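You operate a simulated robot arm through the tools that you are given. There is no shell and no other tool. Be economical: measure what you need, move in short steps, check, and stop when the job is done.

The job below is to be done with a simulated two-armed robot. You get a single attempt, and the scene is never put back.

JOB
Put the 25.90 white block from the short granite slab on the side table and the 25.27 white block on top of the holder there. Put the white pan on the lower shelf of the rack. Take the bin from the middle shelf of the rack and leave it on the lower shelf of the rack. Open the generator drawer. The order is free.

It is judged by the outcome, as a careful person would: the job done as asked, and still so three seconds after it is handed in. It fails if anything else is knocked over, pushed out of place, dropped, spilled or broken.

ROBOT AND FRAMES
Two 7-joint arms with fingered hands on one trunk, on a base that drives. Base frame: it is fixed to the floor where the robot stands at the start and does not move with it; the origin is under the middle of the robot, x ahead of it, y to its left, z up. Readings come in m, degrees, newtons and seconds.
The left shoulder is at the start at [0.02, 0.123, 1.187], the right one opposite. With the tool pointing down near the work surface each hand reaches from about 0.18 to 0.5 m from the robot's upright axis, wherever it stands, measured 20 degrees to its own side. Places, roughly: bin (30x12x8 cm) [6.3, 5.1, 1.1]; generator drawer [2.6, -3.9, 0.8]; holder [1, 0.25, 1]; lower shelf of the rack [5.6, 5.1, 0.6]; side table (15x74 cm) [-1.16, -3.58, 0.8]; white block [0.75, 0, 1]; white pan (24x13x5 cm) [5.7, 5.1, 1.1]. Payload 2.4 kg a hand.
The TCP of each hand is the grasp point between the finger pads, 0.017 m short of the fingertips. In the tool frame z runs along the fingers and y along their closing line. Largest opening 0.088 m; the body of the gripper starts 0.047 m behind the TCP. The gripper is a hand of 3 fingers: y runs from the thumb to the fingers, the wrist lies at [0, 0, -0.165] in the tool frame, and closing takes about 1.5 s.
Orientation is that of the tool frame in the base frame, as [roll, pitch, yaw] about the fixed x, y, z axes, in that order (R = Rz(yaw) Ry(pitch) Rx(roll)). With the fingers straight down and closing along the base's y, the tool's x points along the base's -x, its y along +y and its z along -z.

CONTROLS
- The arms move only by the tool drive_tool. It takes "left_plan", "right_plan" or both (then of equal length, played together; a hand with none holds still); each is a list of rows, each a list of 6 numbers: the shift along the tool's x, y, z in m, then the turn, a rotation vector about the tool's x, y, z in degrees. In form: [[x, y, z, ax, ay, az], ...]. A call has 1 to 12 rows; each row shifts and turns the commanded pose from where the row before left it, along the tool's axes as they then stand. "left_gripper" and "right_gripper" are, for a hand that has rows, the finger opening in m, from 0 to 0.088, set as the call begins (left out, the last holds). A row lasts 0.2 s, in which the tool goes at most 0.05 m and 8.6 degrees; a call with a longer step from one row to the next is refused whole, and so is a gripper value outside its range. Where a pose cannot be reached the arm comes as near as it can. A force on the tool above 40 N (or 10 N above the force at the start of the call, whichever is more), or a blocked arm, ends the call early, and 0.2 s more pass. The fingers move at their own pace (about 0.045 m/s each) and stop on an object; they squeeze with about 22 N. The grip force told is the motor's: it shows also when the fingers shut on nothing. Time passes only in rows, and 0.2 s behind the last, so rows that do not move let the fingers close. The reply holds the time, the measured pose of the TCP, the force on the tool along the base axes, the opening and the grip force, in the units named above and with some noise, with the torque about the TCP (base axes, N m) and any sound that the robot's microphone picked up.
- Cameras (640 x 400 px; columns grow to the right, rows downward): "scene" is now at [0.0571, 0.0057, 1.6404]; the picture's right is [0.05, -1.00, 0.00], its down [-0.77, -0.04, -0.64] and it looks along [0.64, 0.03, -0.77] (base axes); focal length 249 px, centre (320, 200). "left" rides on the left gripper at [-0.052, 0.004, -0.066] in its tool frame; the picture's right is [-0.08, -1.00, 0.00], its down [0.78, -0.07, -0.62] and it looks along [0.62, -0.05, 0.78] (tool axes); focal length 243 px, centre (320, 200). "right" rides on the right gripper at [0.052, 0.004, -0.066] in its tool frame; the picture's right is [-0.09, 1.00, 0.00], its down [-0.78, -0.07, -0.62] and it looks along [-0.62, -0.05, 0.78] (tool axes); focal length 243 px, centre (320, 200). There is no depth. A picture from a camera that has moved, and an enlarged one, comes with that camera's place and axes in the base frame and with its lens.
- get_image(camera): a new picture of that camera. The clock stands still meanwhile.
- raise_lower(by): slides the trunk up (or, below 0, down) by that many m; the arms and the scene camera ride with it, the base frame stays. It gives what a move gives, with no picture.
- roll_base(legs): drives the robot by 1 to 6 legs, each [ahead, left, turn to the left] in m, m and degrees, along the robot's own axes; the way and the turn of a leg run together, so that a leg with both is an arc; at most 1.5 m and 180 degrees a leg. The arms and the cameras ride along, it lands a little off, and it stops where it bumps. It gives what a move gives.
- set_grasp(shape, hand): the hand has 3 fingers and takes this shape, open, in about a second: jaw (thumb against the fingers, like two jaws); tri (thumb and two fingers); tip (a fingertip pinch); poke (one finger out to press); point (the index stretched); flat (the hand flat); cup (the hand cupped); fist (a fist). The gripper value then closes the fingers along that shape, each until it touches; the sizes above hold for jaw. It gives what a move gives, with no picture.
- turn_head(pan, tilt): turns the head with the scene camera to pan (to the left, within 120 degrees either way) and tilt (down, from -29 to 69), counted from straight ahead of the robot. It gives what a move gives.
- enlarge(camera, box): a new picture of the part [left, top, right, bottom] of that camera's present view, enlarged. The clock stands still meanwhile.
- close_job(): hands the job in; it is judged then, once.

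Work in short steps. Places have to be worked out from the pictures, the camera data and where the tool is seen: move nearer, look again, correct. Check each grasp and each placing, and mend what went wrong. You have 165 turns and 122 pictures in all, those below and enlarged ones among them. Open the grippers and draw the arms clear of the work before you hand the job in, unless the task says otherwise.

The tools are called after "Emit:" by a JSON object that holds its "name" and its "arguments". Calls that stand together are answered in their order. drive_tool: Moves the arms, as the interface text tells. Its arguments: {"type":"object","properties":{"left_plan":{"type":"array"},"left_gripper":{"type":"number"},"right_plan":{"type":"array"},"right_gripper":{"type":"number"}},"required":[]} The other tools are called the same way: raise_lower (by) slides the trunk up or down; set_grasp (shape, hand) gives the hand a shape; roll_base (legs) drives the base; turn_head (pan, tilt) turns the head that bears the scene camera; get_image (camera) takes a picture; enlarge (camera, box) takes an enlarged picture of a part of a camera's view; close_job () hands the job in.

At the start:

```text
t: 0.0
left_tcp_pos: [0.3738, 0.2535, 1.235]
left_ee_rot: [-180.0, 0.0, -179.9]
left_wrist_force: [0.8, 0.0, -0.1]
left_moment: [-0.01, 0.01, 0.0]
left_finger_gap: 0.088
left_gripper_force: 0.1
left_shape: jaw
right_tcp_pos: [0.2698, -0.0526, 1.2384]
right_ee_rot: [180.0, -0.1, -180.0]
right_wrist_force: [0.1, -0.2, 0.7]
right_moment: [0.02, 0.02, 0.01]
right_finger_gap: 0.0878
right_gripper_force: 0.0
right_shape: jaw
trunk travel left (down, up): [-0.4, 0.43]
robot x, y, heading: [0.0004, 0.0003, 0.1]
head pan, tilt: [3.0, 50.1]
```

scene: 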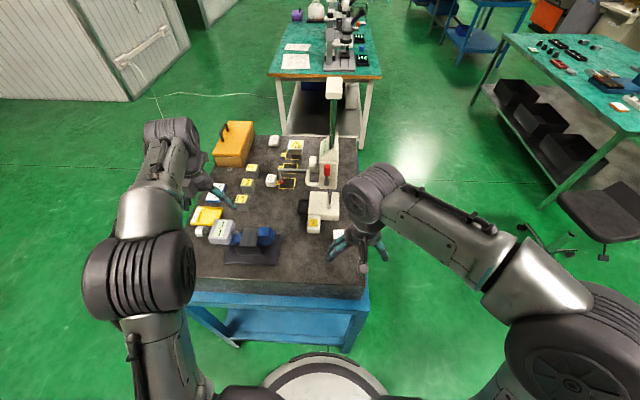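
right: 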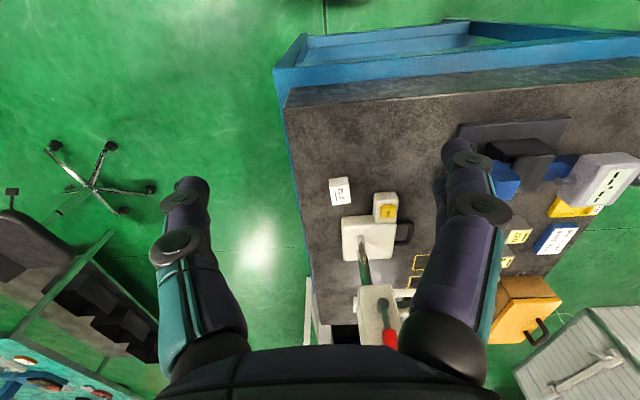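
left: 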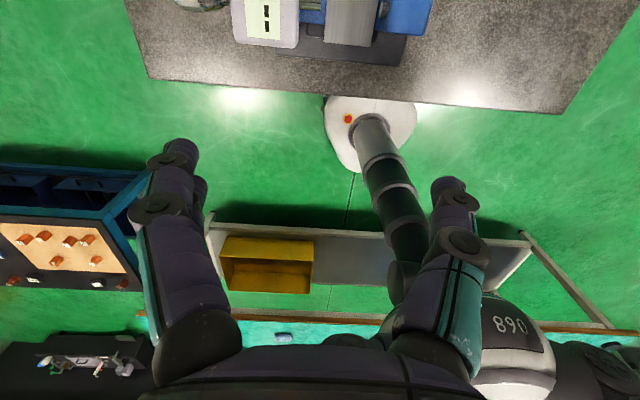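

The granite slab in front carries several white blocks and yellow tags. I'll enlarge the views to read the labels.

Emit:
{"name": "enlarge", "arguments": {"camera": "scene", "box": [180, 120, 380, 290]}}

Emit:
{"name": "enlarge", "arguments": {"camera": "right", "box": [300, 100, 640, 360]}}

```text
2.35 times, centred on (280, 205) of scene
camera zoom: at [0.0571, 0.0057, 1.6404], right [0.05, -1.0, 0.0], down [-0.77, -0.04, -0.64], along [0.64, 0.03, -0.77], focal length 585 px, centre (414, 188)
```

zoom: 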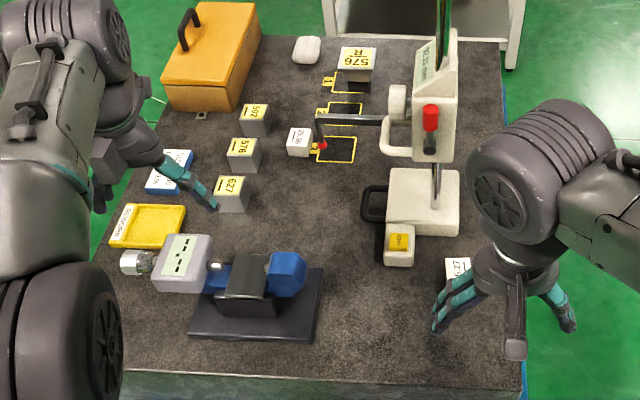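

```text
1.54 times, centred on (470, 230) of right
camera zoom: at [0.2179, -0.0484, 1.3049], right [0.08, 1.0, 0.0], down [0.78, -0.07, 0.62], along [0.62, -0.05, -0.78], focal length 373 px, centre (89, 154)
```

zoom: 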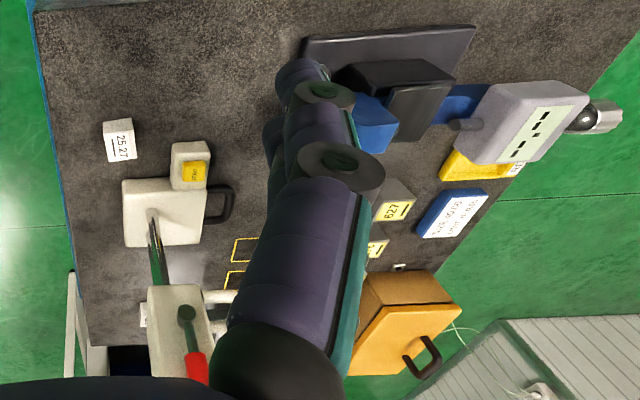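

Labels are partly visible; I enlarge the far part of the slab to identify the holder and the 25.90 block.

Emit:
{"name": "enlarge", "arguments": {"camera": "scene", "box": [255, 125, 335, 175]}}

Emit:
{"name": "turn_head", "arguments": {"pan": 0, "tilt": 15}}

Emit:
{"name": "get_image", "arguments": {"camera": "scene"}}

```text
8.00 times, centred on (295, 150) of scene
camera zoom: at [0.0571, 0.0057, 1.6404], right [0.05, -1.0, 0.0], down [-0.77, -0.04, -0.64], along [0.64, 0.03, -0.77], focal length 1989 px, centre (520, 600)
```

zoom: 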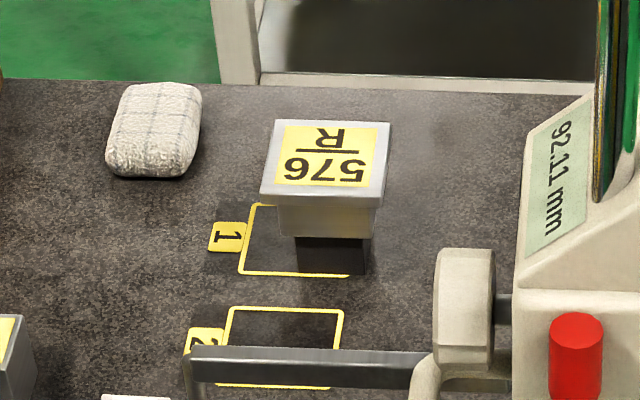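

```text
t: 1.0
left_tcp_pos: [0.3745, 0.2539, 1.2346]
left_ee_rot: [179.9, 0.0, 180.0]
left_wrist_force: [-1.1, 0.1, 0.4]
left_moment: [0.04, -0.01, -0.05]
left_finger_gap: 0.088
left_gripper_force: 0.1
left_shape: jaw
right_tcp_pos: [0.2716, -0.0532, 1.239]
right_ee_rot: [-180.0, 0.0, 179.9]
right_wrist_force: [-0.1, -0.6, -0.1]
right_moment: [-0.03, 0.0, -0.04]
right_finger_gap: 0.0876
right_gripper_force: 0.0
right_shape: jaw
trunk travel left (down, up): [-0.4, 0.43]
robot x, y, heading: [0.0041, 0.0011, -0.2]
head pan, tilt: [0.0, 15.0]
```

```text
115 pictures are left
camera scene: at [0.0737, 0.0017, 1.6941], right [0.0, -1.0, 0.0], down [-0.26, 0.0, -0.97], along [0.97, 0.0, -0.26], focal length 249 px, centre (320, 200)
```

scene: 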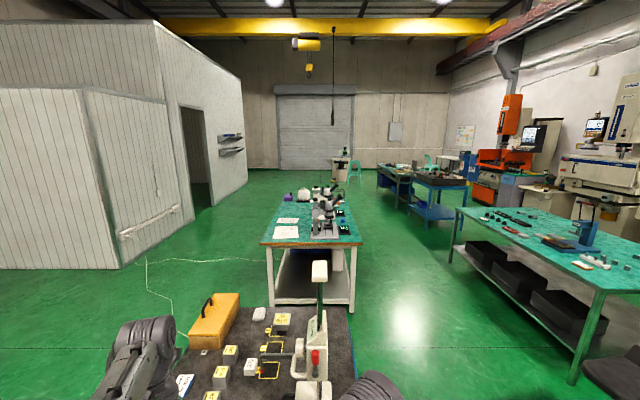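

I look around the room to see the other places (possible second slab, side table, rack, generator).

Emit:
{"name": "turn_head", "arguments": {"pan": -100, "tilt": 15}}

Emit:
{"name": "get_image", "arguments": {"camera": "scene"}}

Emit:
{"name": "turn_head", "arguments": {"pan": 50, "tilt": 15}}

Emit:
{"name": "get_image", "arguments": {"camera": "scene"}}

```text
t: 2.8
left_tcp_pos: [0.3738, 0.2531, 1.2351]
left_ee_rot: [-180.0, 0.0, 180.0]
left_wrist_force: [1.0, 0.5, 0.9]
left_moment: [0.04, 0.03, 0.01]
left_finger_gap: 0.0881
left_gripper_force: 0.0
left_shape: jaw
right_tcp_pos: [0.2707, -0.0529, 1.2393]
right_ee_rot: [-180.0, -0.1, -179.9]
right_wrist_force: [-0.2, 0.1, 0.2]
right_moment: [0.01, 0.01, 0.0]
right_finger_gap: 0.0877
right_gripper_force: 0.0
right_shape: jaw
trunk travel left (down, up): [-0.4, 0.43]
robot x, y, heading: [0.0011, -0.001, 0.2]
head pan, tilt: [-100.0, 15.0]
```

```text
114 pictures are left
camera scene: at [-0.0359, -0.0903, 1.6942], right [-0.98, 0.17, 0.0], down [0.04, 0.25, -0.97], along [-0.17, -0.95, -0.26], focal length 249 px, centre (320, 200)
```

scene: 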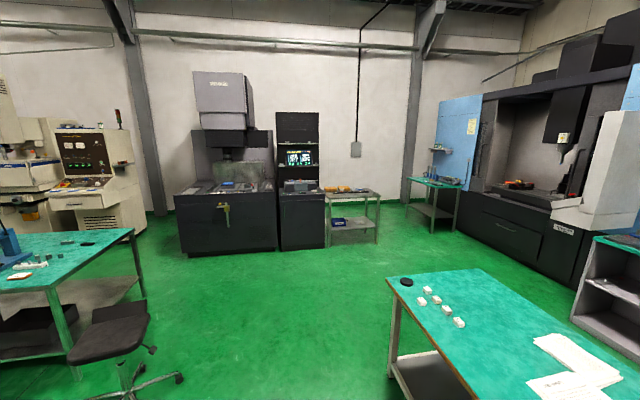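

```text
t: 5.1
left_tcp_pos: [0.3744, 0.2541, 1.235]
left_ee_rot: [180.0, 0.0, -180.0]
left_wrist_force: [-0.4, -0.1, 0.3]
left_moment: [0.03, -0.04, 0.0]
left_finger_gap: 0.088
left_gripper_force: 0.0
left_shape: jaw
right_tcp_pos: [0.2698, -0.0522, 1.2402]
right_ee_rot: [180.0, 0.0, -180.0]
right_wrist_force: [0.5, -1.1, -1.0]
right_moment: [-0.02, 0.01, 0.04]
right_finger_gap: 0.0876
right_gripper_force: 0.1
right_shape: jaw
trunk travel left (down, up): [-0.4, 0.43]
robot x, y, heading: [-0.0026, -0.0002, -0.0]
head pan, tilt: [50.0, 15.0]
```

```text
113 pictures are left
camera scene: at [0.0403, 0.0732, 1.6942], right [0.77, -0.64, 0.0], down [-0.17, -0.2, -0.97], along [0.62, 0.74, -0.26], focal length 249 px, centre (320, 200)
```

scene: 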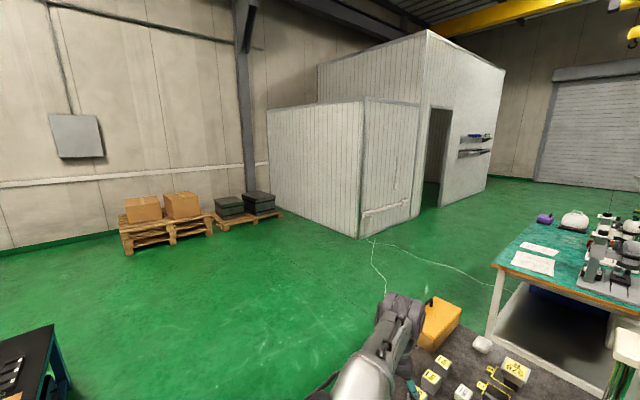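

The side table is beside the EDM at the far right, the generator is the cream cabinet, and the rack is inside the cabin. I start with the 25.27 block near (0.49, -0.035): I bring the right hand nearer and look.

Emit:
{"name": "drive_tool", "arguments": {"right_plan": [[-0.04, 0.004, 0.02, 0, 0, 0], [-0.04, 0.004, 0.02, 0, 0, 0], [-0.04, 0.004, 0.02, 0, 0, 0], [-0.03, 0.004, 0.02, 0, 0, 0]]}}

Emit:
{"name": "get_image", "arguments": {"camera": "right"}}

Emit:
{"name": "turn_head", "arguments": {"pan": 0, "tilt": 55}}

Emit:
{"name": "enlarge", "arguments": {"camera": "scene", "box": [180, 60, 420, 250]}}

```text
t: 6.1
left_tcp_pos: [0.3738, 0.2535, 1.2345]
left_ee_rot: [180.0, 0.0, 180.0]
left_wrist_force: [0.5, 0.0, -0.1]
left_moment: [0.01, 0.02, 0.02]
left_finger_gap: 0.0879
left_gripper_force: 0.1
left_shape: jaw
right_tcp_pos: [0.4199, -0.0359, 1.1582]
right_ee_rot: [-180.0, -0.1, -179.8]
right_wrist_force: [0.4, 0.0, -0.1]
right_moment: [-0.02, 0.01, 0.0]
right_finger_gap: 0.088
right_gripper_force: 0.1
right_shape: jaw
trunk travel left (down, up): [-0.4, 0.43]
robot x, y, heading: [0.0028, -0.0012, 0.1]
head pan, tilt: [50.0, 15.0]
```

```text
112 pictures are left
camera right: at [0.3681, -0.0319, 1.2247], right [0.08, 1.0, 0.0], down [0.78, -0.06, 0.62], along [0.62, -0.05, -0.78], focal length 243 px, centre (320, 200)
```

right: 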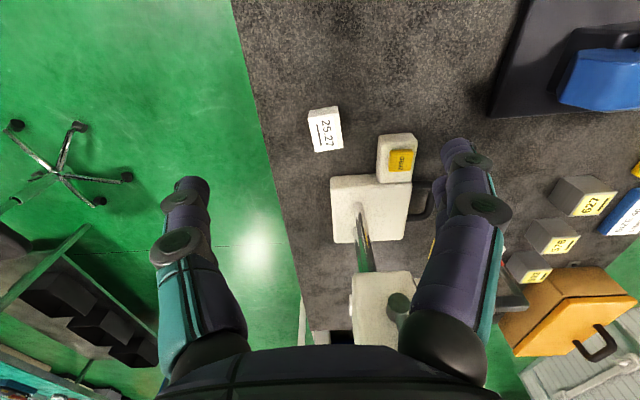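

```text
t: 7.3
left_tcp_pos: [0.373, 0.2534, 1.2353]
left_ee_rot: [-180.0, 0.0, 180.0]
left_wrist_force: [0.4, 0.1, 0.0]
left_moment: [0.0, 0.0, 0.01]
left_finger_gap: 0.0877
left_gripper_force: 0.1
left_shape: jaw
right_tcp_pos: [0.4201, -0.0355, 1.1608]
right_ee_rot: [-180.0, 0.0, -180.0]
right_wrist_force: [-0.5, -0.6, -0.2]
right_moment: [-0.01, 0.0, -0.01]
right_finger_gap: 0.088
right_gripper_force: 0.0
right_shape: jaw
trunk travel left (down, up): [-0.4, 0.43]
robot x, y, heading: [-0.0034, 0.0026, -0.2]
head pan, tilt: [0.0, 55.0]
```

```text
2.11 times, centred on (300, 155) of scene
camera zoom: at [0.0525, 0.0018, 1.634], right [0.0, -1.0, 0.0], down [-0.82, 0.0, -0.57], along [0.57, 0.0, -0.82], focal length 523 px, centre (362, 295)
```

zoom: 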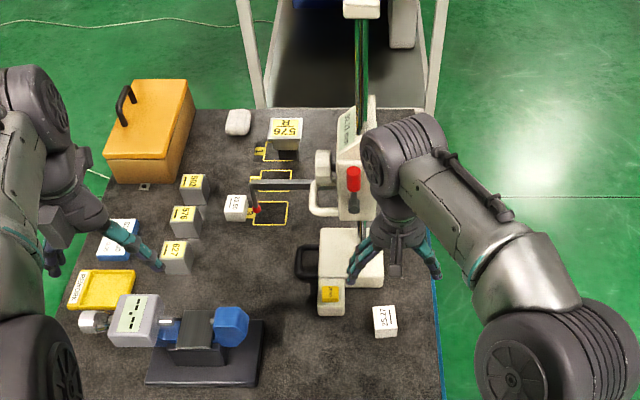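

Triangulating gives the 25.27 block top at about (0.465, -0.033, 1.00), so the slab is about z=0.97. I descend to above it and recheck.

Emit:
{"name": "drive_tool", "arguments": {"right_plan": [[-0.023, 0.001, 0.035, 0, 0, 0], [-0.02, 0.001, 0.035, 0, 0, 0], [0, 0, 0.01, 0, 0, 0], [0, 0, 0, 0, 0, 0]]}}

Emit:
{"name": "get_image", "arguments": {"camera": "right"}}

Emit:
{"name": "enlarge", "arguments": {"camera": "scene", "box": [280, 130, 400, 230]}}

```text
t: 8.3
left_tcp_pos: [0.3738, 0.2527, 1.2345]
left_ee_rot: [-180.0, 0.0, 180.0]
left_wrist_force: [0.1, 0.8, 0.0]
left_moment: [-0.01, -0.01, 0.01]
left_finger_gap: 0.088
left_gripper_force: 0.0
left_shape: jaw
right_tcp_pos: [0.4515, -0.035, 1.0793]
right_ee_rot: [-180.0, 0.0, -180.0]
right_wrist_force: [-0.8, -0.5, -0.4]
right_moment: [0.01, -0.03, 0.01]
right_finger_gap: 0.0878
right_gripper_force: 0.0
right_shape: jaw
right hand out of reach, approached as far as the arm can: row 2
trunk travel left (down, up): [-0.4, 0.43]
robot x, y, heading: [-0.0021, 0.0008, -0.1]
head pan, tilt: [0.0, 55.0]
```

```text
110 pictures are left
camera right: at [0.3995, -0.0304, 1.1448], right [0.08, 1.0, 0.0], down [0.78, -0.07, 0.62], along [0.62, -0.05, -0.78], focal length 243 px, centre (320, 200)
```

right: 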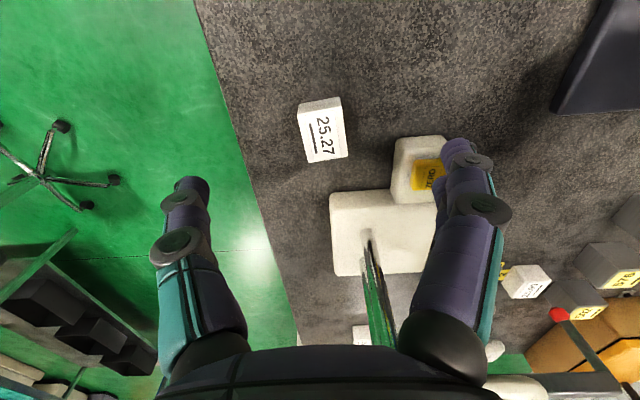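

```text
4.00 times, centred on (340, 180) of scene
camera zoom: at [0.0524, 0.0017, 1.634], right [0.0, -1.0, 0.0], down [-0.82, 0.0, -0.57], along [0.57, 0.0, -0.82], focal length 994 px, centre (240, 280)
```

zoom: 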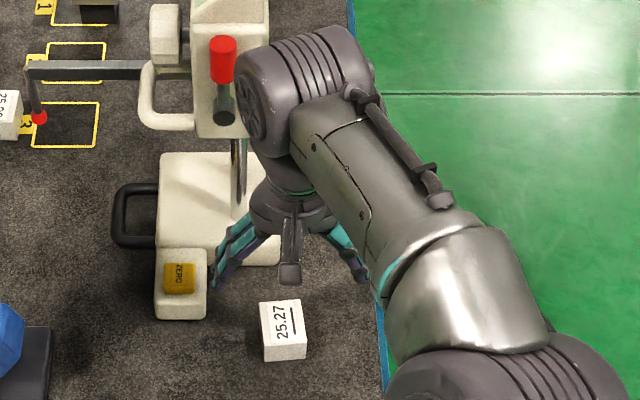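

The block top is around (0.475, -0.031, 0.97) and the arm is at its reach limit. I edge the base 0.06 m ahead.

Emit:
{"name": "roll_base", "arguments": {"legs": [[0.06, 0, 0]]}}

Emit:
{"name": "get_image", "arguments": {"camera": "right"}}

```text
t: 9.3
left_tcp_pos: [0.4341, 0.2547, 1.2352]
left_ee_rot: [180.0, -0.2, -179.9]
left_wrist_force: [0.3, -1.0, -0.6]
left_moment: [-0.01, 0.07, 0.02]
left_finger_gap: 0.0878
left_gripper_force: 0.0
left_shape: jaw
right_tcp_pos: [0.5133, -0.0343, 1.0781]
right_ee_rot: [180.0, -0.1, -179.9]
right_wrist_force: [0.5, 0.4, 1.0]
right_moment: [0.01, 0.04, -0.02]
right_finger_gap: 0.088
right_gripper_force: 0.0
right_shape: jaw
trunk travel left (down, up): [-0.4, 0.43]
robot x, y, heading: [0.0601, 0.0001, -0.1]
head pan, tilt: [0.0, 55.0]
```

```text
108 pictures are left
camera right: at [0.4609, -0.0299, 1.1444], right [0.08, 1.0, 0.0], down [0.78, -0.06, 0.62], along [0.62, -0.05, -0.78], focal length 243 px, centre (320, 200)
```

right: 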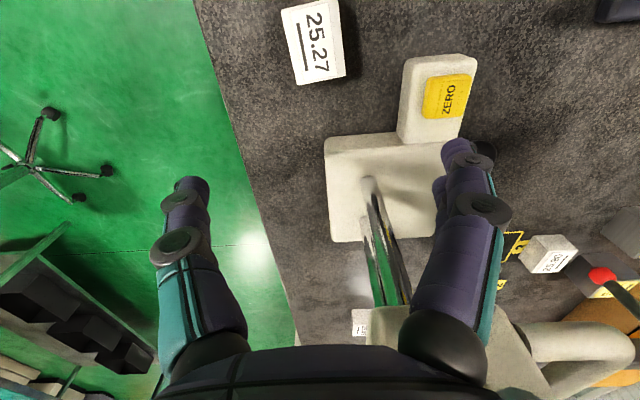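

A third white block is visible behind the gauge column. I enlarge both labels before grasping.

Emit:
{"name": "enlarge", "arguments": {"camera": "right", "box": [335, 295, 395, 345]}}

Emit:
{"name": "enlarge", "arguments": {"camera": "right", "box": [490, 220, 600, 290]}}

```text
8.00 times, centred on (365, 320) of right
camera zoom: at [0.4609, -0.0299, 1.1444], right [0.08, 1.0, 0.0], down [0.78, -0.06, 0.62], along [0.62, -0.05, -0.78], focal length 1941 px, centre (-40, -760)
```

zoom: 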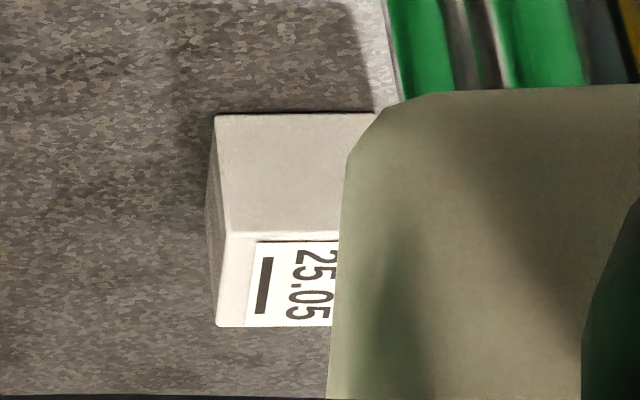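

```text
5.71 times, centred on (545, 255) of right
camera zoom: at [0.4609, -0.0299, 1.1444], right [0.08, 1.0, 0.0], down [0.78, -0.06, 0.62], along [0.62, -0.05, -0.78], focal length 1386 px, centre (-966, -114)
```

zoom: 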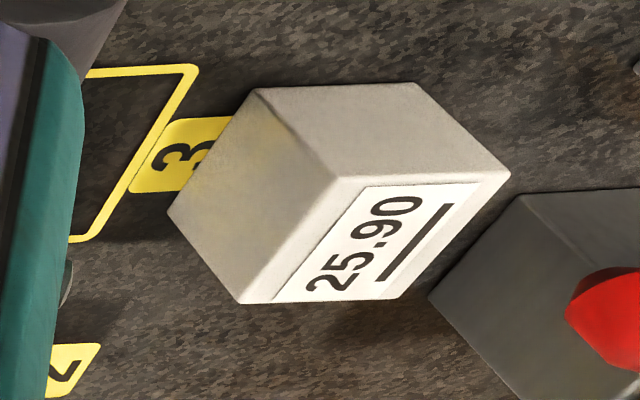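

Labels confirmed: 25.27 right front, 25.90 in the middle, 25.05 (not wanted) behind. Block 25.27 is at (0.477, -0.034), top z≈0.963; I move over it and descend to just around its top.

Emit:
{"name": "drive_tool", "arguments": {"right_plan": [[0.036, 0.0, 0.0, 0, 0, 0], [0, 0.0, 0.04, 0, 0, 0], [0, 0, 0.04, 0, 0, 0], [0, 0, 0.008, 0, 0, 0]], "right_gripper": 0.065}}

Emit:
{"name": "get_image", "arguments": {"camera": "right"}}

Emit:
{"name": "enlarge", "arguments": {"camera": "scene", "box": [280, 140, 400, 240]}}

```text
t: 10.3
left_tcp_pos: [0.4333, 0.2533, 1.2346]
left_ee_rot: [-180.0, 0.1, 180.0]
left_wrist_force: [-0.6, -0.3, 0.3]
left_moment: [-0.01, 0.01, 0.01]
left_finger_gap: 0.088
left_gripper_force: 0.1
left_shape: jaw
right_tcp_pos: [0.4745, -0.0334, 0.9895]
right_ee_rot: [-180.0, 0.0, -179.9]
right_wrist_force: [0.1, -1.2, 0.2]
right_moment: [0.0, -0.01, 0.0]
right_finger_gap: 0.0653
right_gripper_force: 0.1
right_shape: jaw
trunk travel left (down, up): [-0.4, 0.43]
robot x, y, heading: [0.0618, -0.0026, 0.0]
head pan, tilt: [0.0, 55.0]
```

```text
105 pictures are left
camera right: at [0.4229, -0.0294, 1.0558], right [0.08, 1.0, 0.0], down [0.78, -0.07, 0.62], along [0.62, -0.05, -0.78], focal length 243 px, centre (320, 200)
```

right: 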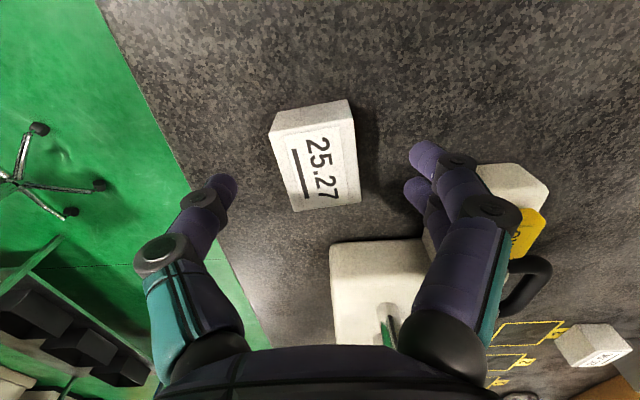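

```text
4.00 times, centred on (340, 190) of scene
camera zoom: at [0.1125, 0.0018, 1.634], right [0.0, -1.0, 0.0], down [-0.82, 0.0, -0.57], along [0.57, 0.0, -0.82], focal length 994 px, centre (240, 240)
```

zoom: 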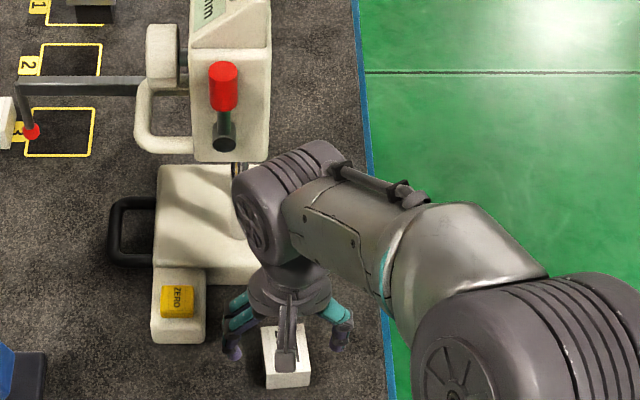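

The block is centred between the fingers with a yaw of about +5°. I turn slightly, go down 0.03 m, then close.

Emit:
{"name": "drive_tool", "arguments": {"right_plan": [[-0.004, 0.0, 0.01, 0, 0, -5], [0, 0.0, 0.012, 0, 0, 0], [0, 0, 0.008, 0, 0, 0]]}}

Emit:
{"name": "drive_tool", "arguments": {"right_plan": [[0, 0, 0, 0, 0, 0], [0, 0, 0, 0, 0, 0], [0, 0, 0, 0, 0, 0], [0, 0, 0, 0, 0, 0], [0, 0, 0, 0, 0, 0], [0, 0, 0, 0, 0, 0]], "right_gripper": 0.0}}

Emit:
{"name": "get_image", "arguments": {"camera": "right"}}

```text
t: 11.1
left_tcp_pos: [0.4339, 0.2538, 1.2355]
left_ee_rot: [179.9, 0.0, -180.0]
left_wrist_force: [0.0, 0.8, 0.4]
left_moment: [0.0, 0.03, 0.04]
left_finger_gap: 0.0876
left_gripper_force: 0.0
left_shape: jaw
right_tcp_pos: [0.4803, -0.0337, 0.961]
right_ee_rot: [-179.9, 0.1, -174.9]
right_wrist_force: [-0.4, 0.6, -0.1]
right_moment: [0.0, -0.02, 0.0]
right_finger_gap: 0.0653
right_gripper_force: 0.0
right_shape: jaw
trunk travel left (down, up): [-0.4, 0.43]
robot x, y, heading: [0.0567, 0.0026, 0.2]
head pan, tilt: [0.0, 55.0]
```

```text
t: 12.5
left_tcp_pos: [0.4322, 0.2535, 1.2351]
left_ee_rot: [-179.9, 0.1, -179.9]
left_wrist_force: [0.2, -1.1, -0.5]
left_moment: [-0.01, -0.02, 0.0]
left_finger_gap: 0.0877
left_gripper_force: 0.0
left_shape: jaw
right_tcp_pos: [0.4791, -0.035, 0.9603]
right_ee_rot: [179.9, -0.1, -174.8]
right_wrist_force: [-1.0, 1.0, -0.1]
right_moment: [0.0, 0.0, -0.01]
right_finger_gap: 0.028
right_gripper_force: 22.3
right_shape: jaw
trunk travel left (down, up): [-0.4, 0.43]
robot x, y, heading: [0.0583, 0.0009, 0.1]
head pan, tilt: [0.0, 55.0]
```

```text
103 pictures are left
camera right: at [0.427, -0.0348, 1.0264], right [0.0, 1.0, 0.0], down [0.78, 0.0, 0.62], along [0.62, 0.0, -0.78], focal length 243 px, centre (320, 200)
```

right: 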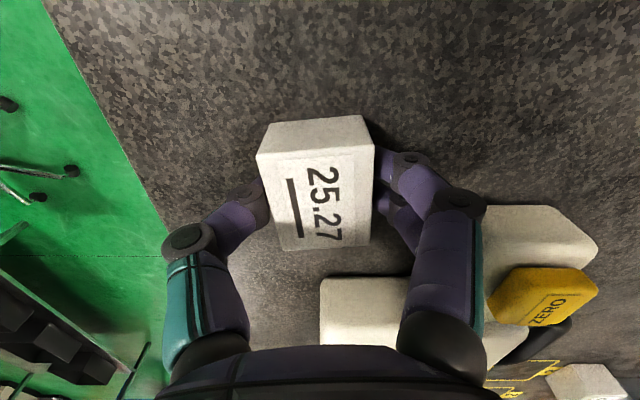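

Gripped (gap 0.028, 22 N). I lift it clear and draw it back towards the robot.

Emit:
{"name": "drive_tool", "arguments": {"right_plan": [[0, 0, -0.04, 0, 0, 0], [0, 0, -0.04, 0, 0, 0], [0.01, 0, -0.04, 0, 0, 5], [0.04, 0, -0.04, 0, 0, 0], [0.04, 0, -0.04, 0, 0, 0], [0.04, 0, -0.03, 0, 0, 0], [0.04, 0, 0, 0, 0, 0]]}}

Emit:
{"name": "get_image", "arguments": {"camera": "right"}}

Emit:
{"name": "get_image", "arguments": {"camera": "scene"}}

```text
refused: row 4 steps farther than a row can; nothing moved
```

```text
102 pictures are left
camera right: at [0.427, -0.0348, 1.0264], right [0.0, 1.0, 0.0], down [0.78, 0.0, 0.62], along [0.62, 0.0, -0.78], focal length 243 px, centre (320, 200)
```

right: 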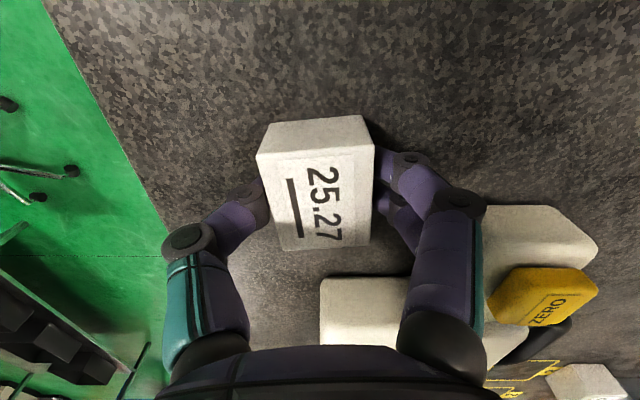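

```text
101 pictures are left
camera scene: at [0.1125, 0.0018, 1.634], right [0.0, -1.0, 0.0], down [-0.82, 0.0, -0.57], along [0.57, 0.0, -0.82], focal length 249 px, centre (320, 200)
```

scene: 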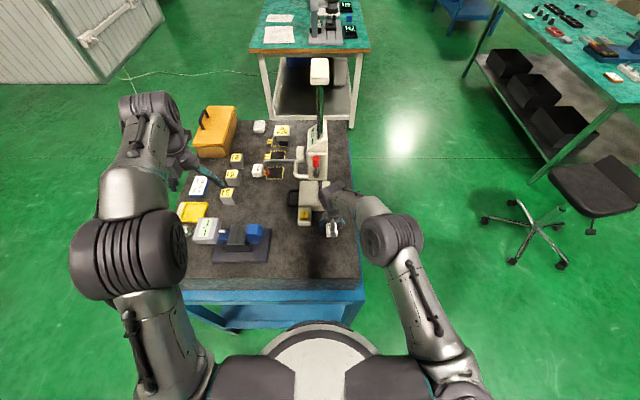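

The call was refused for a too-long step; I repeat it with smaller steps, and then draw back the base.

Emit:
{"name": "drive_tool", "arguments": {"right_plan": [[0, 0, -0.04, 0, 0, 0], [0, 0, -0.04, 0, 0, 0], [0.01, 0, -0.04, 0, 0, 5], [0.03, 0, -0.035, 0, 0, 0], [0.03, 0, -0.035, 0, 0, 0], [0.03, 0, -0.03, 0, 0, 0], [0.04, 0, 0, 0, 0, 0], [0.03, 0, 0, 0, 0, 0]]}}

Emit:
{"name": "turn_head", "arguments": {"pan": -35, "tilt": 35}}

Emit:
{"name": "get_image", "arguments": {"camera": "scene"}}

```text
t: 14.3
left_tcp_pos: [0.4337, 0.2548, 1.2344]
left_ee_rot: [-180.0, 0.0, -179.9]
left_wrist_force: [0.3, -0.5, 0.4]
left_moment: [0.04, -0.01, -0.01]
left_finger_gap: 0.0879
left_gripper_force: 0.1
left_shape: jaw
right_tcp_pos: [0.3099, -0.0378, 1.1826]
right_ee_rot: [180.0, 0.1, -179.9]
right_wrist_force: [0.0, 0.1, -2.2]
right_moment: [0.01, 0.01, 0.0]
right_finger_gap: 0.0281
right_gripper_force: 21.8
right_shape: jaw
trunk travel left (down, up): [-0.4, 0.43]
robot x, y, heading: [0.0618, 0.0004, 0.2]
head pan, tilt: [0.0, 55.0]
```

```text
t: 15.3
left_tcp_pos: [0.4329, 0.2535, 1.2354]
left_ee_rot: [-179.9, 0.0, -179.9]
left_wrist_force: [0.2, -0.3, -0.3]
left_moment: [0.01, 0.0, 0.01]
left_finger_gap: 0.0878
left_gripper_force: 0.2
left_shape: jaw
right_tcp_pos: [0.3108, -0.0374, 1.1817]
right_ee_rot: [-180.0, 0.0, -179.9]
right_wrist_force: [0.1, 0.7, -2.0]
right_moment: [0.0, 0.04, 0.02]
right_finger_gap: 0.0279
right_gripper_force: 22.0
right_shape: jaw
trunk travel left (down, up): [-0.4, 0.43]
robot x, y, heading: [0.0607, -0.0027, 0.2]
head pan, tilt: [-35.0, 35.0]
```

```text
100 pictures are left
camera scene: at [0.1125, -0.0487, 1.6622], right [-0.57, -0.82, 0.0], down [-0.47, 0.33, -0.82], along [0.67, -0.47, -0.57], focal length 249 px, centre (320, 200)
```

scene: 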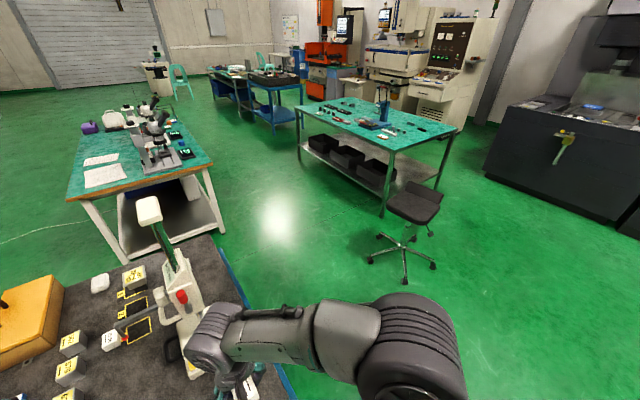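

Plan: take 25.27 round to the far end of the slab, where the "R 576" holder is within reach. I tuck the left hand back, then drive back, right, ahead and turn round.

Emit:
{"name": "drive_tool", "arguments": {"left_plan": [[0.04, 0, 0, 0, 0, 0], [0.04, 0, 0, 0, 0, 0], [0.04, 0, 0, 0, 0, 0]]}}

Emit:
{"name": "roll_base", "arguments": {"legs": [[-0.15, 0, 0], [0, -0.62, 0], [1.4, 0, 0], [0, 0, 180]]}}

Emit:
{"name": "turn_head", "arguments": {"pan": -30, "tilt": 35}}

Emit:
{"name": "get_image", "arguments": {"camera": "scene"}}

```text
t: 16.1
left_tcp_pos: [0.3132, 0.2537, 1.2374]
left_ee_rot: [-179.9, 0.1, -179.9]
left_wrist_force: [0.6, 0.6, 0.6]
left_moment: [0.0, 0.02, -0.01]
left_finger_gap: 0.0879
left_gripper_force: 0.1
left_shape: jaw
right_tcp_pos: [0.3102, -0.0376, 1.1823]
right_ee_rot: [179.8, -0.1, -179.9]
right_wrist_force: [0.6, -0.7, -1.7]
right_moment: [-0.01, -0.01, -0.03]
right_finger_gap: 0.0279
right_gripper_force: 22.3
right_shape: jaw
trunk travel left (down, up): [-0.4, 0.43]
robot x, y, heading: [0.0557, -0.0007, 0.3]
head pan, tilt: [-35.0, 35.0]
```

```text
t: 34.4
left_tcp_pos: [1.0603, -0.8535, 1.2382]
left_ee_rot: [-180.0, 0.0, 0.0]
left_wrist_force: [0.3, 0.8, -0.4]
left_moment: [-0.02, 0.02, 0.02]
left_finger_gap: 0.0878
left_gripper_force: 0.0
left_shape: jaw
right_tcp_pos: [1.0662, -0.5618, 1.1812]
right_ee_rot: [180.0, 0.0, 0.3]
right_wrist_force: [-0.4, 0.6, -2.3]
right_moment: [-0.01, 0.02, 0.02]
right_finger_gap: 0.0277
right_gripper_force: 22.4
right_shape: jaw
trunk travel left (down, up): [-0.4, 0.43]
robot x, y, heading: [1.3166, -0.6002, -179.8]
head pan, tilt: [-35.0, 35.0]
```

```text
t: 35.1
left_tcp_pos: [1.0608, -0.854, 1.2374]
left_ee_rot: [180.0, 0.1, 0.2]
left_wrist_force: [-0.4, 0.0, -0.3]
left_moment: [0.01, -0.02, 0.01]
left_finger_gap: 0.0882
left_gripper_force: 0.2
left_shape: jaw
right_tcp_pos: [1.0649, -0.5625, 1.1816]
right_ee_rot: [179.9, -0.1, 0.2]
right_wrist_force: [-0.1, -0.2, -1.4]
right_moment: [-0.04, -0.05, -0.04]
right_finger_gap: 0.0278
right_gripper_force: 21.4
right_shape: jaw
trunk travel left (down, up): [-0.4, 0.43]
robot x, y, heading: [1.3183, -0.6002, -180.0]
head pan, tilt: [-30.0, 35.0]
```

```text
99 pictures are left
camera scene: at [1.2592, -0.5536, 1.6622], right [0.5, 0.87, 0.0], down [0.5, -0.29, -0.82], along [-0.71, 0.41, -0.57], focal length 249 px, centre (320, 200)
```

scene: 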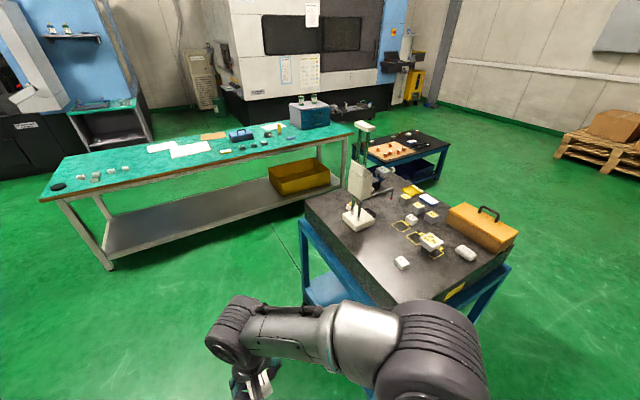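

The slab's far edge is at x≈0.98 and clear. I slide toward +y by 0.6 m and look at the holder up close.

Emit:
{"name": "roll_base", "arguments": {"legs": [[0, -0.6, 0]]}}

Emit:
{"name": "turn_head", "arguments": {"pan": -15, "tilt": 55}}

Emit:
{"name": "get_image", "arguments": {"camera": "scene"}}

Emit:
{"name": "get_image", "arguments": {"camera": "right"}}

```text
t: 38.5
left_tcp_pos: [1.0587, -0.2495, 1.2365]
left_ee_rot: [180.0, 0.0, 0.4]
left_wrist_force: [0.5, 0.3, -0.4]
left_moment: [0.03, 0.03, -0.01]
left_finger_gap: 0.0878
left_gripper_force: 0.1
left_shape: jaw
right_tcp_pos: [1.0626, 0.0414, 1.1816]
right_ee_rot: [-180.0, 0.0, 0.4]
right_wrist_force: [0.7, -0.3, -1.7]
right_moment: [0.01, 0.03, 0.0]
right_finger_gap: 0.0277
right_gripper_force: 22.1
right_shape: jaw
trunk travel left (down, up): [-0.4, 0.43]
robot x, y, heading: [1.3102, 0.0062, -180.0]
head pan, tilt: [-30.0, 35.0]
```

```text
t: 39.3
left_tcp_pos: [1.0596, -0.2502, 1.2369]
left_ee_rot: [-180.0, 0.0, 0.4]
left_wrist_force: [-0.3, 0.0, 0.4]
left_moment: [-0.02, -0.01, -0.04]
left_finger_gap: 0.0879
left_gripper_force: 0.0
left_shape: jaw
right_tcp_pos: [1.0628, 0.041, 1.1807]
right_ee_rot: [180.0, 0.0, 0.5]
right_wrist_force: [-0.8, -0.1, -1.6]
right_moment: [0.01, -0.01, 0.02]
right_finger_gap: 0.0279
right_gripper_force: 22.0
right_shape: jaw
trunk travel left (down, up): [-0.4, 0.43]
robot x, y, heading: [1.3129, 0.0023, -179.8]
head pan, tilt: [-15.0, 55.0]
```

```text
98 pictures are left
camera scene: at [1.2628, 0.0253, 1.634], right [0.25, 0.97, 0.0], down [0.79, -0.21, -0.57], along [-0.56, 0.14, -0.82], focal length 249 px, centre (320, 200)
```

scene: 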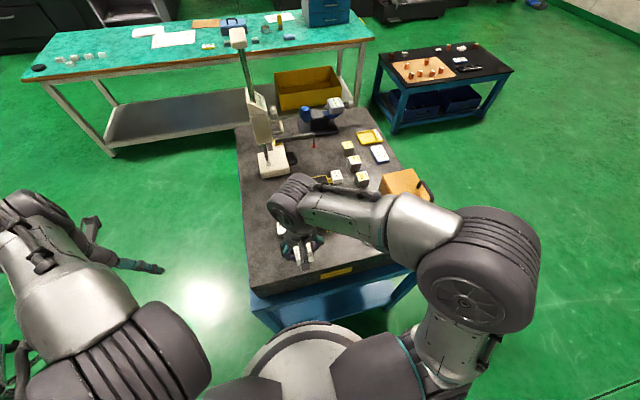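

```text
97 pictures are left
camera right: at [1.1144, 0.0368, 1.2476], right [-0.08, -1.0, 0.0], down [-0.78, 0.06, 0.62], along [-0.62, 0.05, -0.78], focal length 243 px, centre (320, 200)
```

right: 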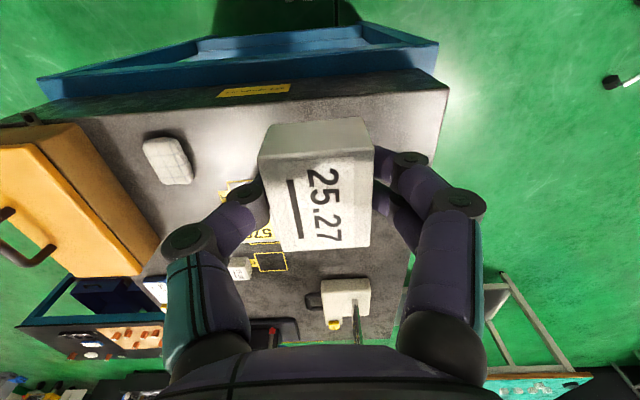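

The arm hides the holder from the head. I shift the right hand toward -y to look at the holder with its camera and the head.

Emit:
{"name": "drive_tool", "arguments": {"right_plan": [[0, 0.04, 0, 0, 0, 0], [0, 0.04, 0, 0, 0, 0], [0, 0.04, 0, 0, 0, 0]]}}

Emit:
{"name": "enlarge", "arguments": {"camera": "right", "box": [60, 110, 270, 290]}}

Emit:
{"name": "enlarge", "arguments": {"camera": "scene", "box": [220, 100, 420, 290]}}

```text
t: 40.1
left_tcp_pos: [1.0594, -0.252, 1.2376]
left_ee_rot: [-180.0, 0.0, 0.4]
left_wrist_force: [1.0, 0.6, -0.2]
left_moment: [0.0, -0.02, 0.01]
left_finger_gap: 0.0876
left_gripper_force: 0.0
left_shape: jaw
right_tcp_pos: [1.0622, -0.0814, 1.1804]
right_ee_rot: [180.0, -0.1, 0.6]
right_wrist_force: [-0.3, 0.4, -1.9]
right_moment: [0.03, -0.01, -0.01]
right_finger_gap: 0.028
right_gripper_force: 22.5
right_shape: jaw
trunk travel left (down, up): [-0.4, 0.43]
robot x, y, heading: [1.3112, 0.003, -179.6]
head pan, tilt: [-15.0, 55.0]
```

```text
2.22 times, centred on (165, 200) of right
camera zoom: at [1.114, -0.0859, 1.2464], right [-0.08, -1.0, 0.0], down [-0.78, 0.06, 0.62], along [-0.62, 0.05, -0.78], focal length 539 px, centre (664, 200)
```

zoom: 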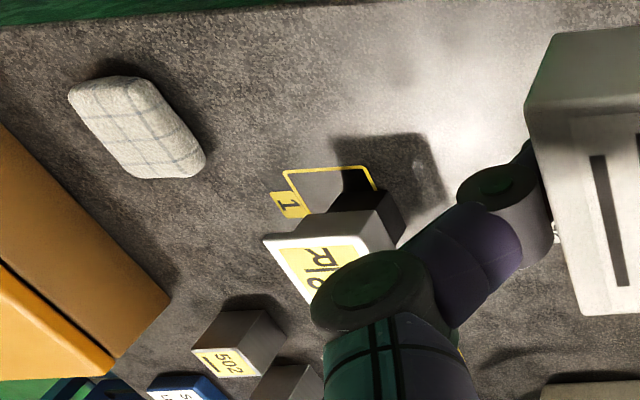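

```text
2.11 times, centred on (320, 195) of scene
camera zoom: at [1.2626, 0.0238, 1.634], right [0.25, 0.97, 0.0], down [0.79, -0.21, -0.57], along [-0.55, 0.14, -0.82], focal length 523 px, centre (320, 210)
```

zoom: 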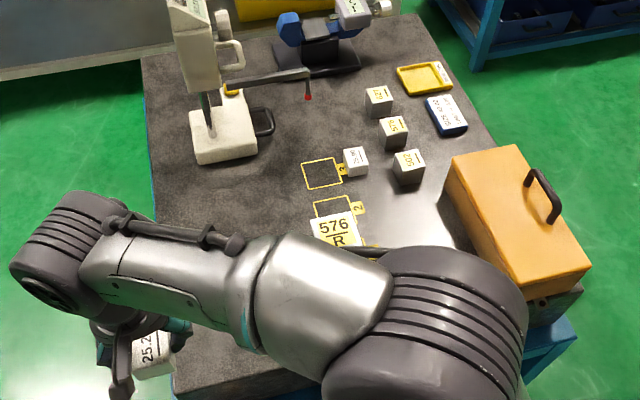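

Triangulation from opposite sides puts the holder top at (0.881, 0.144, 0.999). I move over it at z≈1.11 and check.

Emit:
{"name": "drive_tool", "arguments": {"right_plan": [[-0.03, -0.037, 0, 0, 0, 0], [-0.03, -0.037, 0, 0, 0, 0], [-0.03, -0.037, 0, 0, 0, 0], [-0.03, -0.037, 0, 0, 0, 0], [-0.03, -0.037, 0, 0, 0, 0], [-0.031, -0.038, 0.0, 0, 0, 0], [0, 0, 0.04, 0, 0, 0], [0, 0, 0.03, 0, 0, 0], [0, 0, 0, 0, 0, 0]]}}

Emit:
{"name": "get_image", "arguments": {"camera": "right"}}

Emit:
{"name": "enlarge", "arguments": {"camera": "scene", "box": [220, 100, 420, 290]}}

```text
t: 42.1
left_tcp_pos: [1.0589, -0.2501, 1.2377]
left_ee_rot: [180.0, 0.0, 0.4]
left_wrist_force: [0.4, 1.0, 0.0]
left_moment: [0.03, -0.02, -0.02]
left_finger_gap: 0.0877
left_gripper_force: 0.0
left_shape: jaw
right_tcp_pos: [0.8788, 0.1421, 1.1114]
right_ee_rot: [180.0, 0.0, 0.5]
right_wrist_force: [0.2, 0.2, -1.7]
right_moment: [-0.01, -0.01, 0.02]
right_finger_gap: 0.0277
right_gripper_force: 22.1
right_shape: jaw
trunk travel left (down, up): [-0.4, 0.43]
robot x, y, heading: [1.3099, 0.0053, -179.7]
head pan, tilt: [-15.0, 55.0]
```

```text
94 pictures are left
camera right: at [0.9323, 0.1382, 1.1768], right [-0.08, -1.0, 0.0], down [-0.78, 0.06, 0.62], along [-0.62, 0.05, -0.78], focal length 243 px, centre (320, 200)
```

right: 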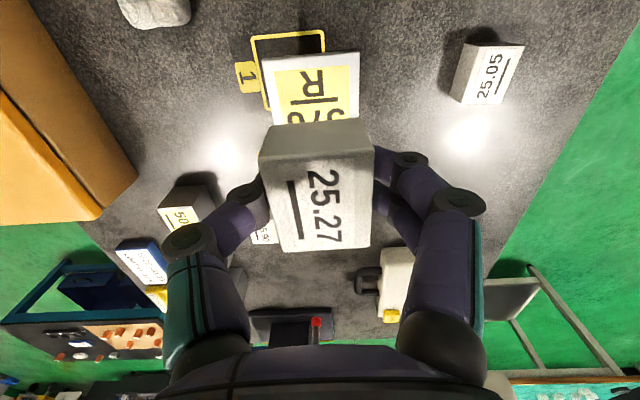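

```text
2.11 times, centred on (320, 195) of scene
camera zoom: at [1.2629, 0.0252, 1.634], right [0.25, 0.97, 0.0], down [0.79, -0.21, -0.57], along [-0.56, 0.14, -0.82], focal length 523 px, centre (320, 210)
```

zoom: 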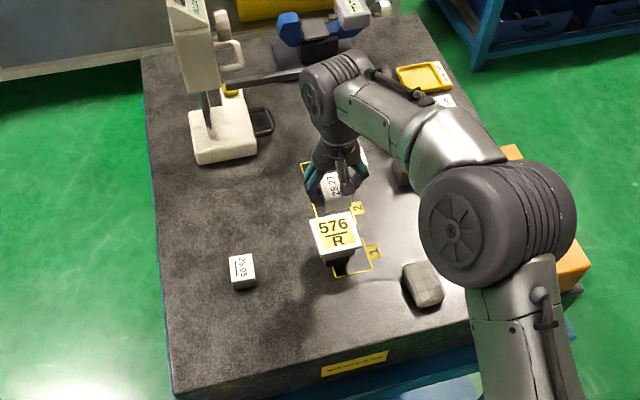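

The holder agrees with the estimate. I lower to just above its top and check again before touching.

Emit:
{"name": "drive_tool", "arguments": {"right_plan": [[0.002, -0.003, 0.03, 0, 0, 0], [0, 0, 0.025, 0, 0, 0], [0, 0, 0.015, 0, 0, 0], [0, 0, 0, 0, 0, 0]]}}

Emit:
{"name": "get_image", "arguments": {"camera": "right"}}

Emit:
{"name": "enlarge", "arguments": {"camera": "scene", "box": [290, 160, 370, 220]}}

```text
t: 43.1
left_tcp_pos: [1.0595, -0.2496, 1.2372]
left_ee_rot: [180.0, 0.0, 0.4]
left_wrist_force: [0.2, 0.5, 0.1]
left_moment: [-0.02, 0.0, 0.03]
left_finger_gap: 0.0881
left_gripper_force: 0.0
left_shape: jaw
right_tcp_pos: [0.8832, 0.1457, 1.0412]
right_ee_rot: [-179.9, 0.0, 0.6]
right_wrist_force: [0.1, 0.2, -2.2]
right_moment: [-0.01, 0.02, 0.03]
right_finger_gap: 0.0279
right_gripper_force: 21.8
right_shape: jaw
trunk travel left (down, up): [-0.4, 0.43]
robot x, y, heading: [1.3123, 0.0106, -179.4]
head pan, tilt: [-15.0, 55.0]
```

```text
92 pictures are left
camera right: at [0.9343, 0.1412, 1.1066], right [-0.08, -1.0, 0.0], down [-0.78, 0.06, 0.62], along [-0.62, 0.05, -0.78], focal length 243 px, centre (320, 200)
```

right: 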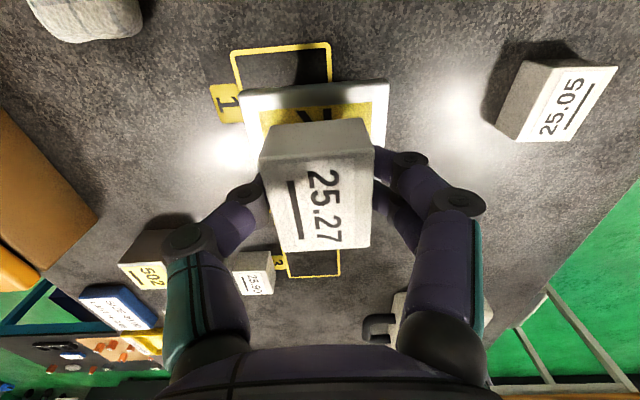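

```text
6.67 times, centred on (330, 190) of scene
camera zoom: at [1.2626, 0.0252, 1.634], right [0.25, 0.97, 0.0], down [0.79, -0.21, -0.57], along [-0.55, 0.14, -0.82], focal length 1657 px, centre (253, 267)
```

zoom: 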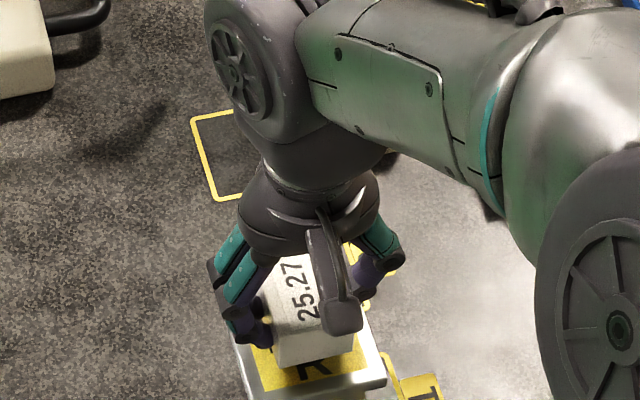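

Well centred laterally; shift 4 mm toward -x and lower to near contact in small steps.

Emit:
{"name": "drive_tool", "arguments": {"right_plan": [[-0.004, 0, 0.003, 0, 0, 0], [0, 0, 0.004, 0, 0, 0], [0, 0, 0.003, 0, 0, 0], [0, 0, 0.002, 0, 0, 0], [0, 0, 0, 0, 0, 0]]}}

Emit:
{"name": "drive_tool", "arguments": {"right_plan": [[0, 0, 0.002, 0, 0, 0], [0, 0, 0, 0, 0, 0]]}}

Emit:
{"name": "drive_tool", "arguments": {"right_plan": [[0, 0, 0.002, 0, 0, 0], [0, 0, 0, 0, 0, 0]]}}

Emit:
{"name": "get_image", "arguments": {"camera": "right"}}

```text
t: 44.3
left_tcp_pos: [1.0591, -0.2499, 1.2364]
left_ee_rot: [-179.9, 0.0, 0.5]
left_wrist_force: [-0.4, -0.8, 0.0]
left_moment: [-0.01, -0.01, -0.03]
left_finger_gap: 0.0879
left_gripper_force: 0.0
left_shape: jaw
right_tcp_pos: [0.8785, 0.1448, 1.03]
right_ee_rot: [180.0, 0.0, 0.4]
right_wrist_force: [0.1, -0.4, -1.8]
right_moment: [0.0, 0.01, 0.0]
right_finger_gap: 0.0278
right_gripper_force: 22.0
right_shape: jaw
trunk travel left (down, up): [-0.4, 0.43]
robot x, y, heading: [1.3118, 0.0041, -179.5]
head pan, tilt: [-15.0, 55.0]
```

```text
t: 44.9
left_tcp_pos: [1.0596, -0.2506, 1.2364]
left_ee_rot: [-180.0, 0.1, 0.4]
left_wrist_force: [-1.3, 0.1, 0.4]
left_moment: [0.01, 0.04, 0.02]
left_finger_gap: 0.0879
left_gripper_force: 0.0
left_shape: jaw
right_tcp_pos: [0.878, 0.144, 1.0277]
right_ee_rot: [180.0, 0.1, 0.6]
right_wrist_force: [0.4, 0.1, -1.5]
right_moment: [0.0, -0.01, -0.01]
right_finger_gap: 0.0278
right_gripper_force: 22.5
right_shape: jaw
trunk travel left (down, up): [-0.4, 0.43]
robot x, y, heading: [1.3115, 0.0028, -179.5]
head pan, tilt: [-15.0, 55.0]
```

```text
t: 45.5
left_tcp_pos: [1.0596, -0.2503, 1.237]
left_ee_rot: [180.0, -0.1, 0.5]
left_wrist_force: [-0.4, -0.1, 0.8]
left_moment: [-0.01, -0.04, -0.01]
left_finger_gap: 0.0878
left_gripper_force: 0.1
left_shape: jaw
right_tcp_pos: [0.8796, 0.1451, 1.0262]
right_ee_rot: [-180.0, 0.0, 0.5]
right_wrist_force: [-0.6, 0.2, -1.4]
right_moment: [0.02, 0.0, -0.01]
right_finger_gap: 0.0278
right_gripper_force: 21.6
right_shape: jaw
trunk travel left (down, up): [-0.4, 0.43]
robot x, y, heading: [1.3116, 0.007, -179.5]
head pan, tilt: [-15.0, 55.0]
```

```text
90 pictures are left
camera right: at [0.9304, 0.1402, 1.0914], right [-0.08, -1.0, 0.0], down [-0.78, 0.06, 0.62], along [-0.62, 0.05, -0.78], focal length 243 px, centre (320, 200)
```

right: 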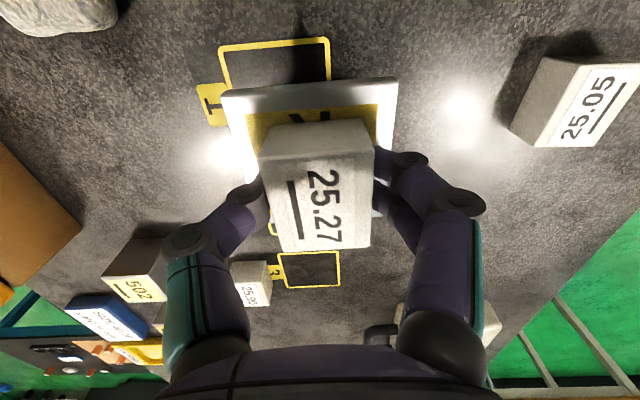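

Still free of contact; I continue in 2 mm steps.

Emit:
{"name": "drive_tool", "arguments": {"right_plan": [[0, -0.002, 0.002, 0, 0, 0], [0, 0, 0, 0, 0, 0]]}}

Emit:
{"name": "drive_tool", "arguments": {"right_plan": [[0, 0, 0.002, 0, 0, 0], [0, 0, 0, 0, 0, 0]]}}

Emit:
{"name": "drive_tool", "arguments": {"right_plan": [[0, 0, 0.002, 0, 0, 0], [0, 0, 0, 0, 0, 0]]}}

```text
t: 46.1
left_tcp_pos: [1.0594, -0.2505, 1.2373]
left_ee_rot: [180.0, 0.0, 0.4]
left_wrist_force: [0.3, 0.3, 1.3]
left_moment: [0.01, 0.0, 0.0]
left_finger_gap: 0.0878
left_gripper_force: 0.1
left_shape: jaw
right_tcp_pos: [0.8783, 0.1465, 1.0243]
right_ee_rot: [-179.9, 0.1, 0.6]
right_wrist_force: [0.0, -2.2, 3.5]
right_moment: [-0.08, 0.03, -0.02]
right_finger_gap: 0.028
right_gripper_force: 22.0
right_shape: jaw
trunk travel left (down, up): [-0.4, 0.43]
robot x, y, heading: [1.313, 0.004, -179.4]
head pan, tilt: [-15.0, 55.0]
```

```text
t: 46.7
left_tcp_pos: [1.0606, -0.2505, 1.2381]
left_ee_rot: [-180.0, 0.0, 0.4]
left_wrist_force: [-0.2, 0.3, 0.7]
left_moment: [0.01, -0.03, 0.02]
left_finger_gap: 0.0877
left_gripper_force: 0.1
left_shape: jaw
right_tcp_pos: [0.8789, 0.1461, 1.0223]
right_ee_rot: [-180.0, 0.1, 0.4]
right_wrist_force: [-0.2, -2.6, 14.4]
right_moment: [-0.1, 0.04, 0.0]
right_finger_gap: 0.0282
right_gripper_force: 22.2
right_shape: jaw
trunk travel left (down, up): [-0.4, 0.43]
robot x, y, heading: [1.3128, 0.0, -179.6]
head pan, tilt: [-15.0, 55.0]
```

```text
t: 47.3
left_tcp_pos: [1.0608, -0.2501, 1.2363]
left_ee_rot: [179.9, 0.1, 0.4]
left_wrist_force: [-0.5, -0.5, 0.1]
left_moment: [0.0, 0.0, 0.0]
left_finger_gap: 0.0877
left_gripper_force: 0.0
left_shape: jaw
right_tcp_pos: [0.8794, 0.1468, 1.0208]
right_ee_rot: [-180.0, 0.1, 0.4]
right_wrist_force: [-3.6, -0.2, 25.4]
right_moment: [-0.06, 0.04, -0.02]
right_finger_gap: 0.0294
right_gripper_force: 21.9
right_shape: jaw
trunk travel left (down, up): [-0.4, 0.43]
robot x, y, heading: [1.3151, 0.0051, -179.4]
head pan, tilt: [-15.0, 55.0]
```

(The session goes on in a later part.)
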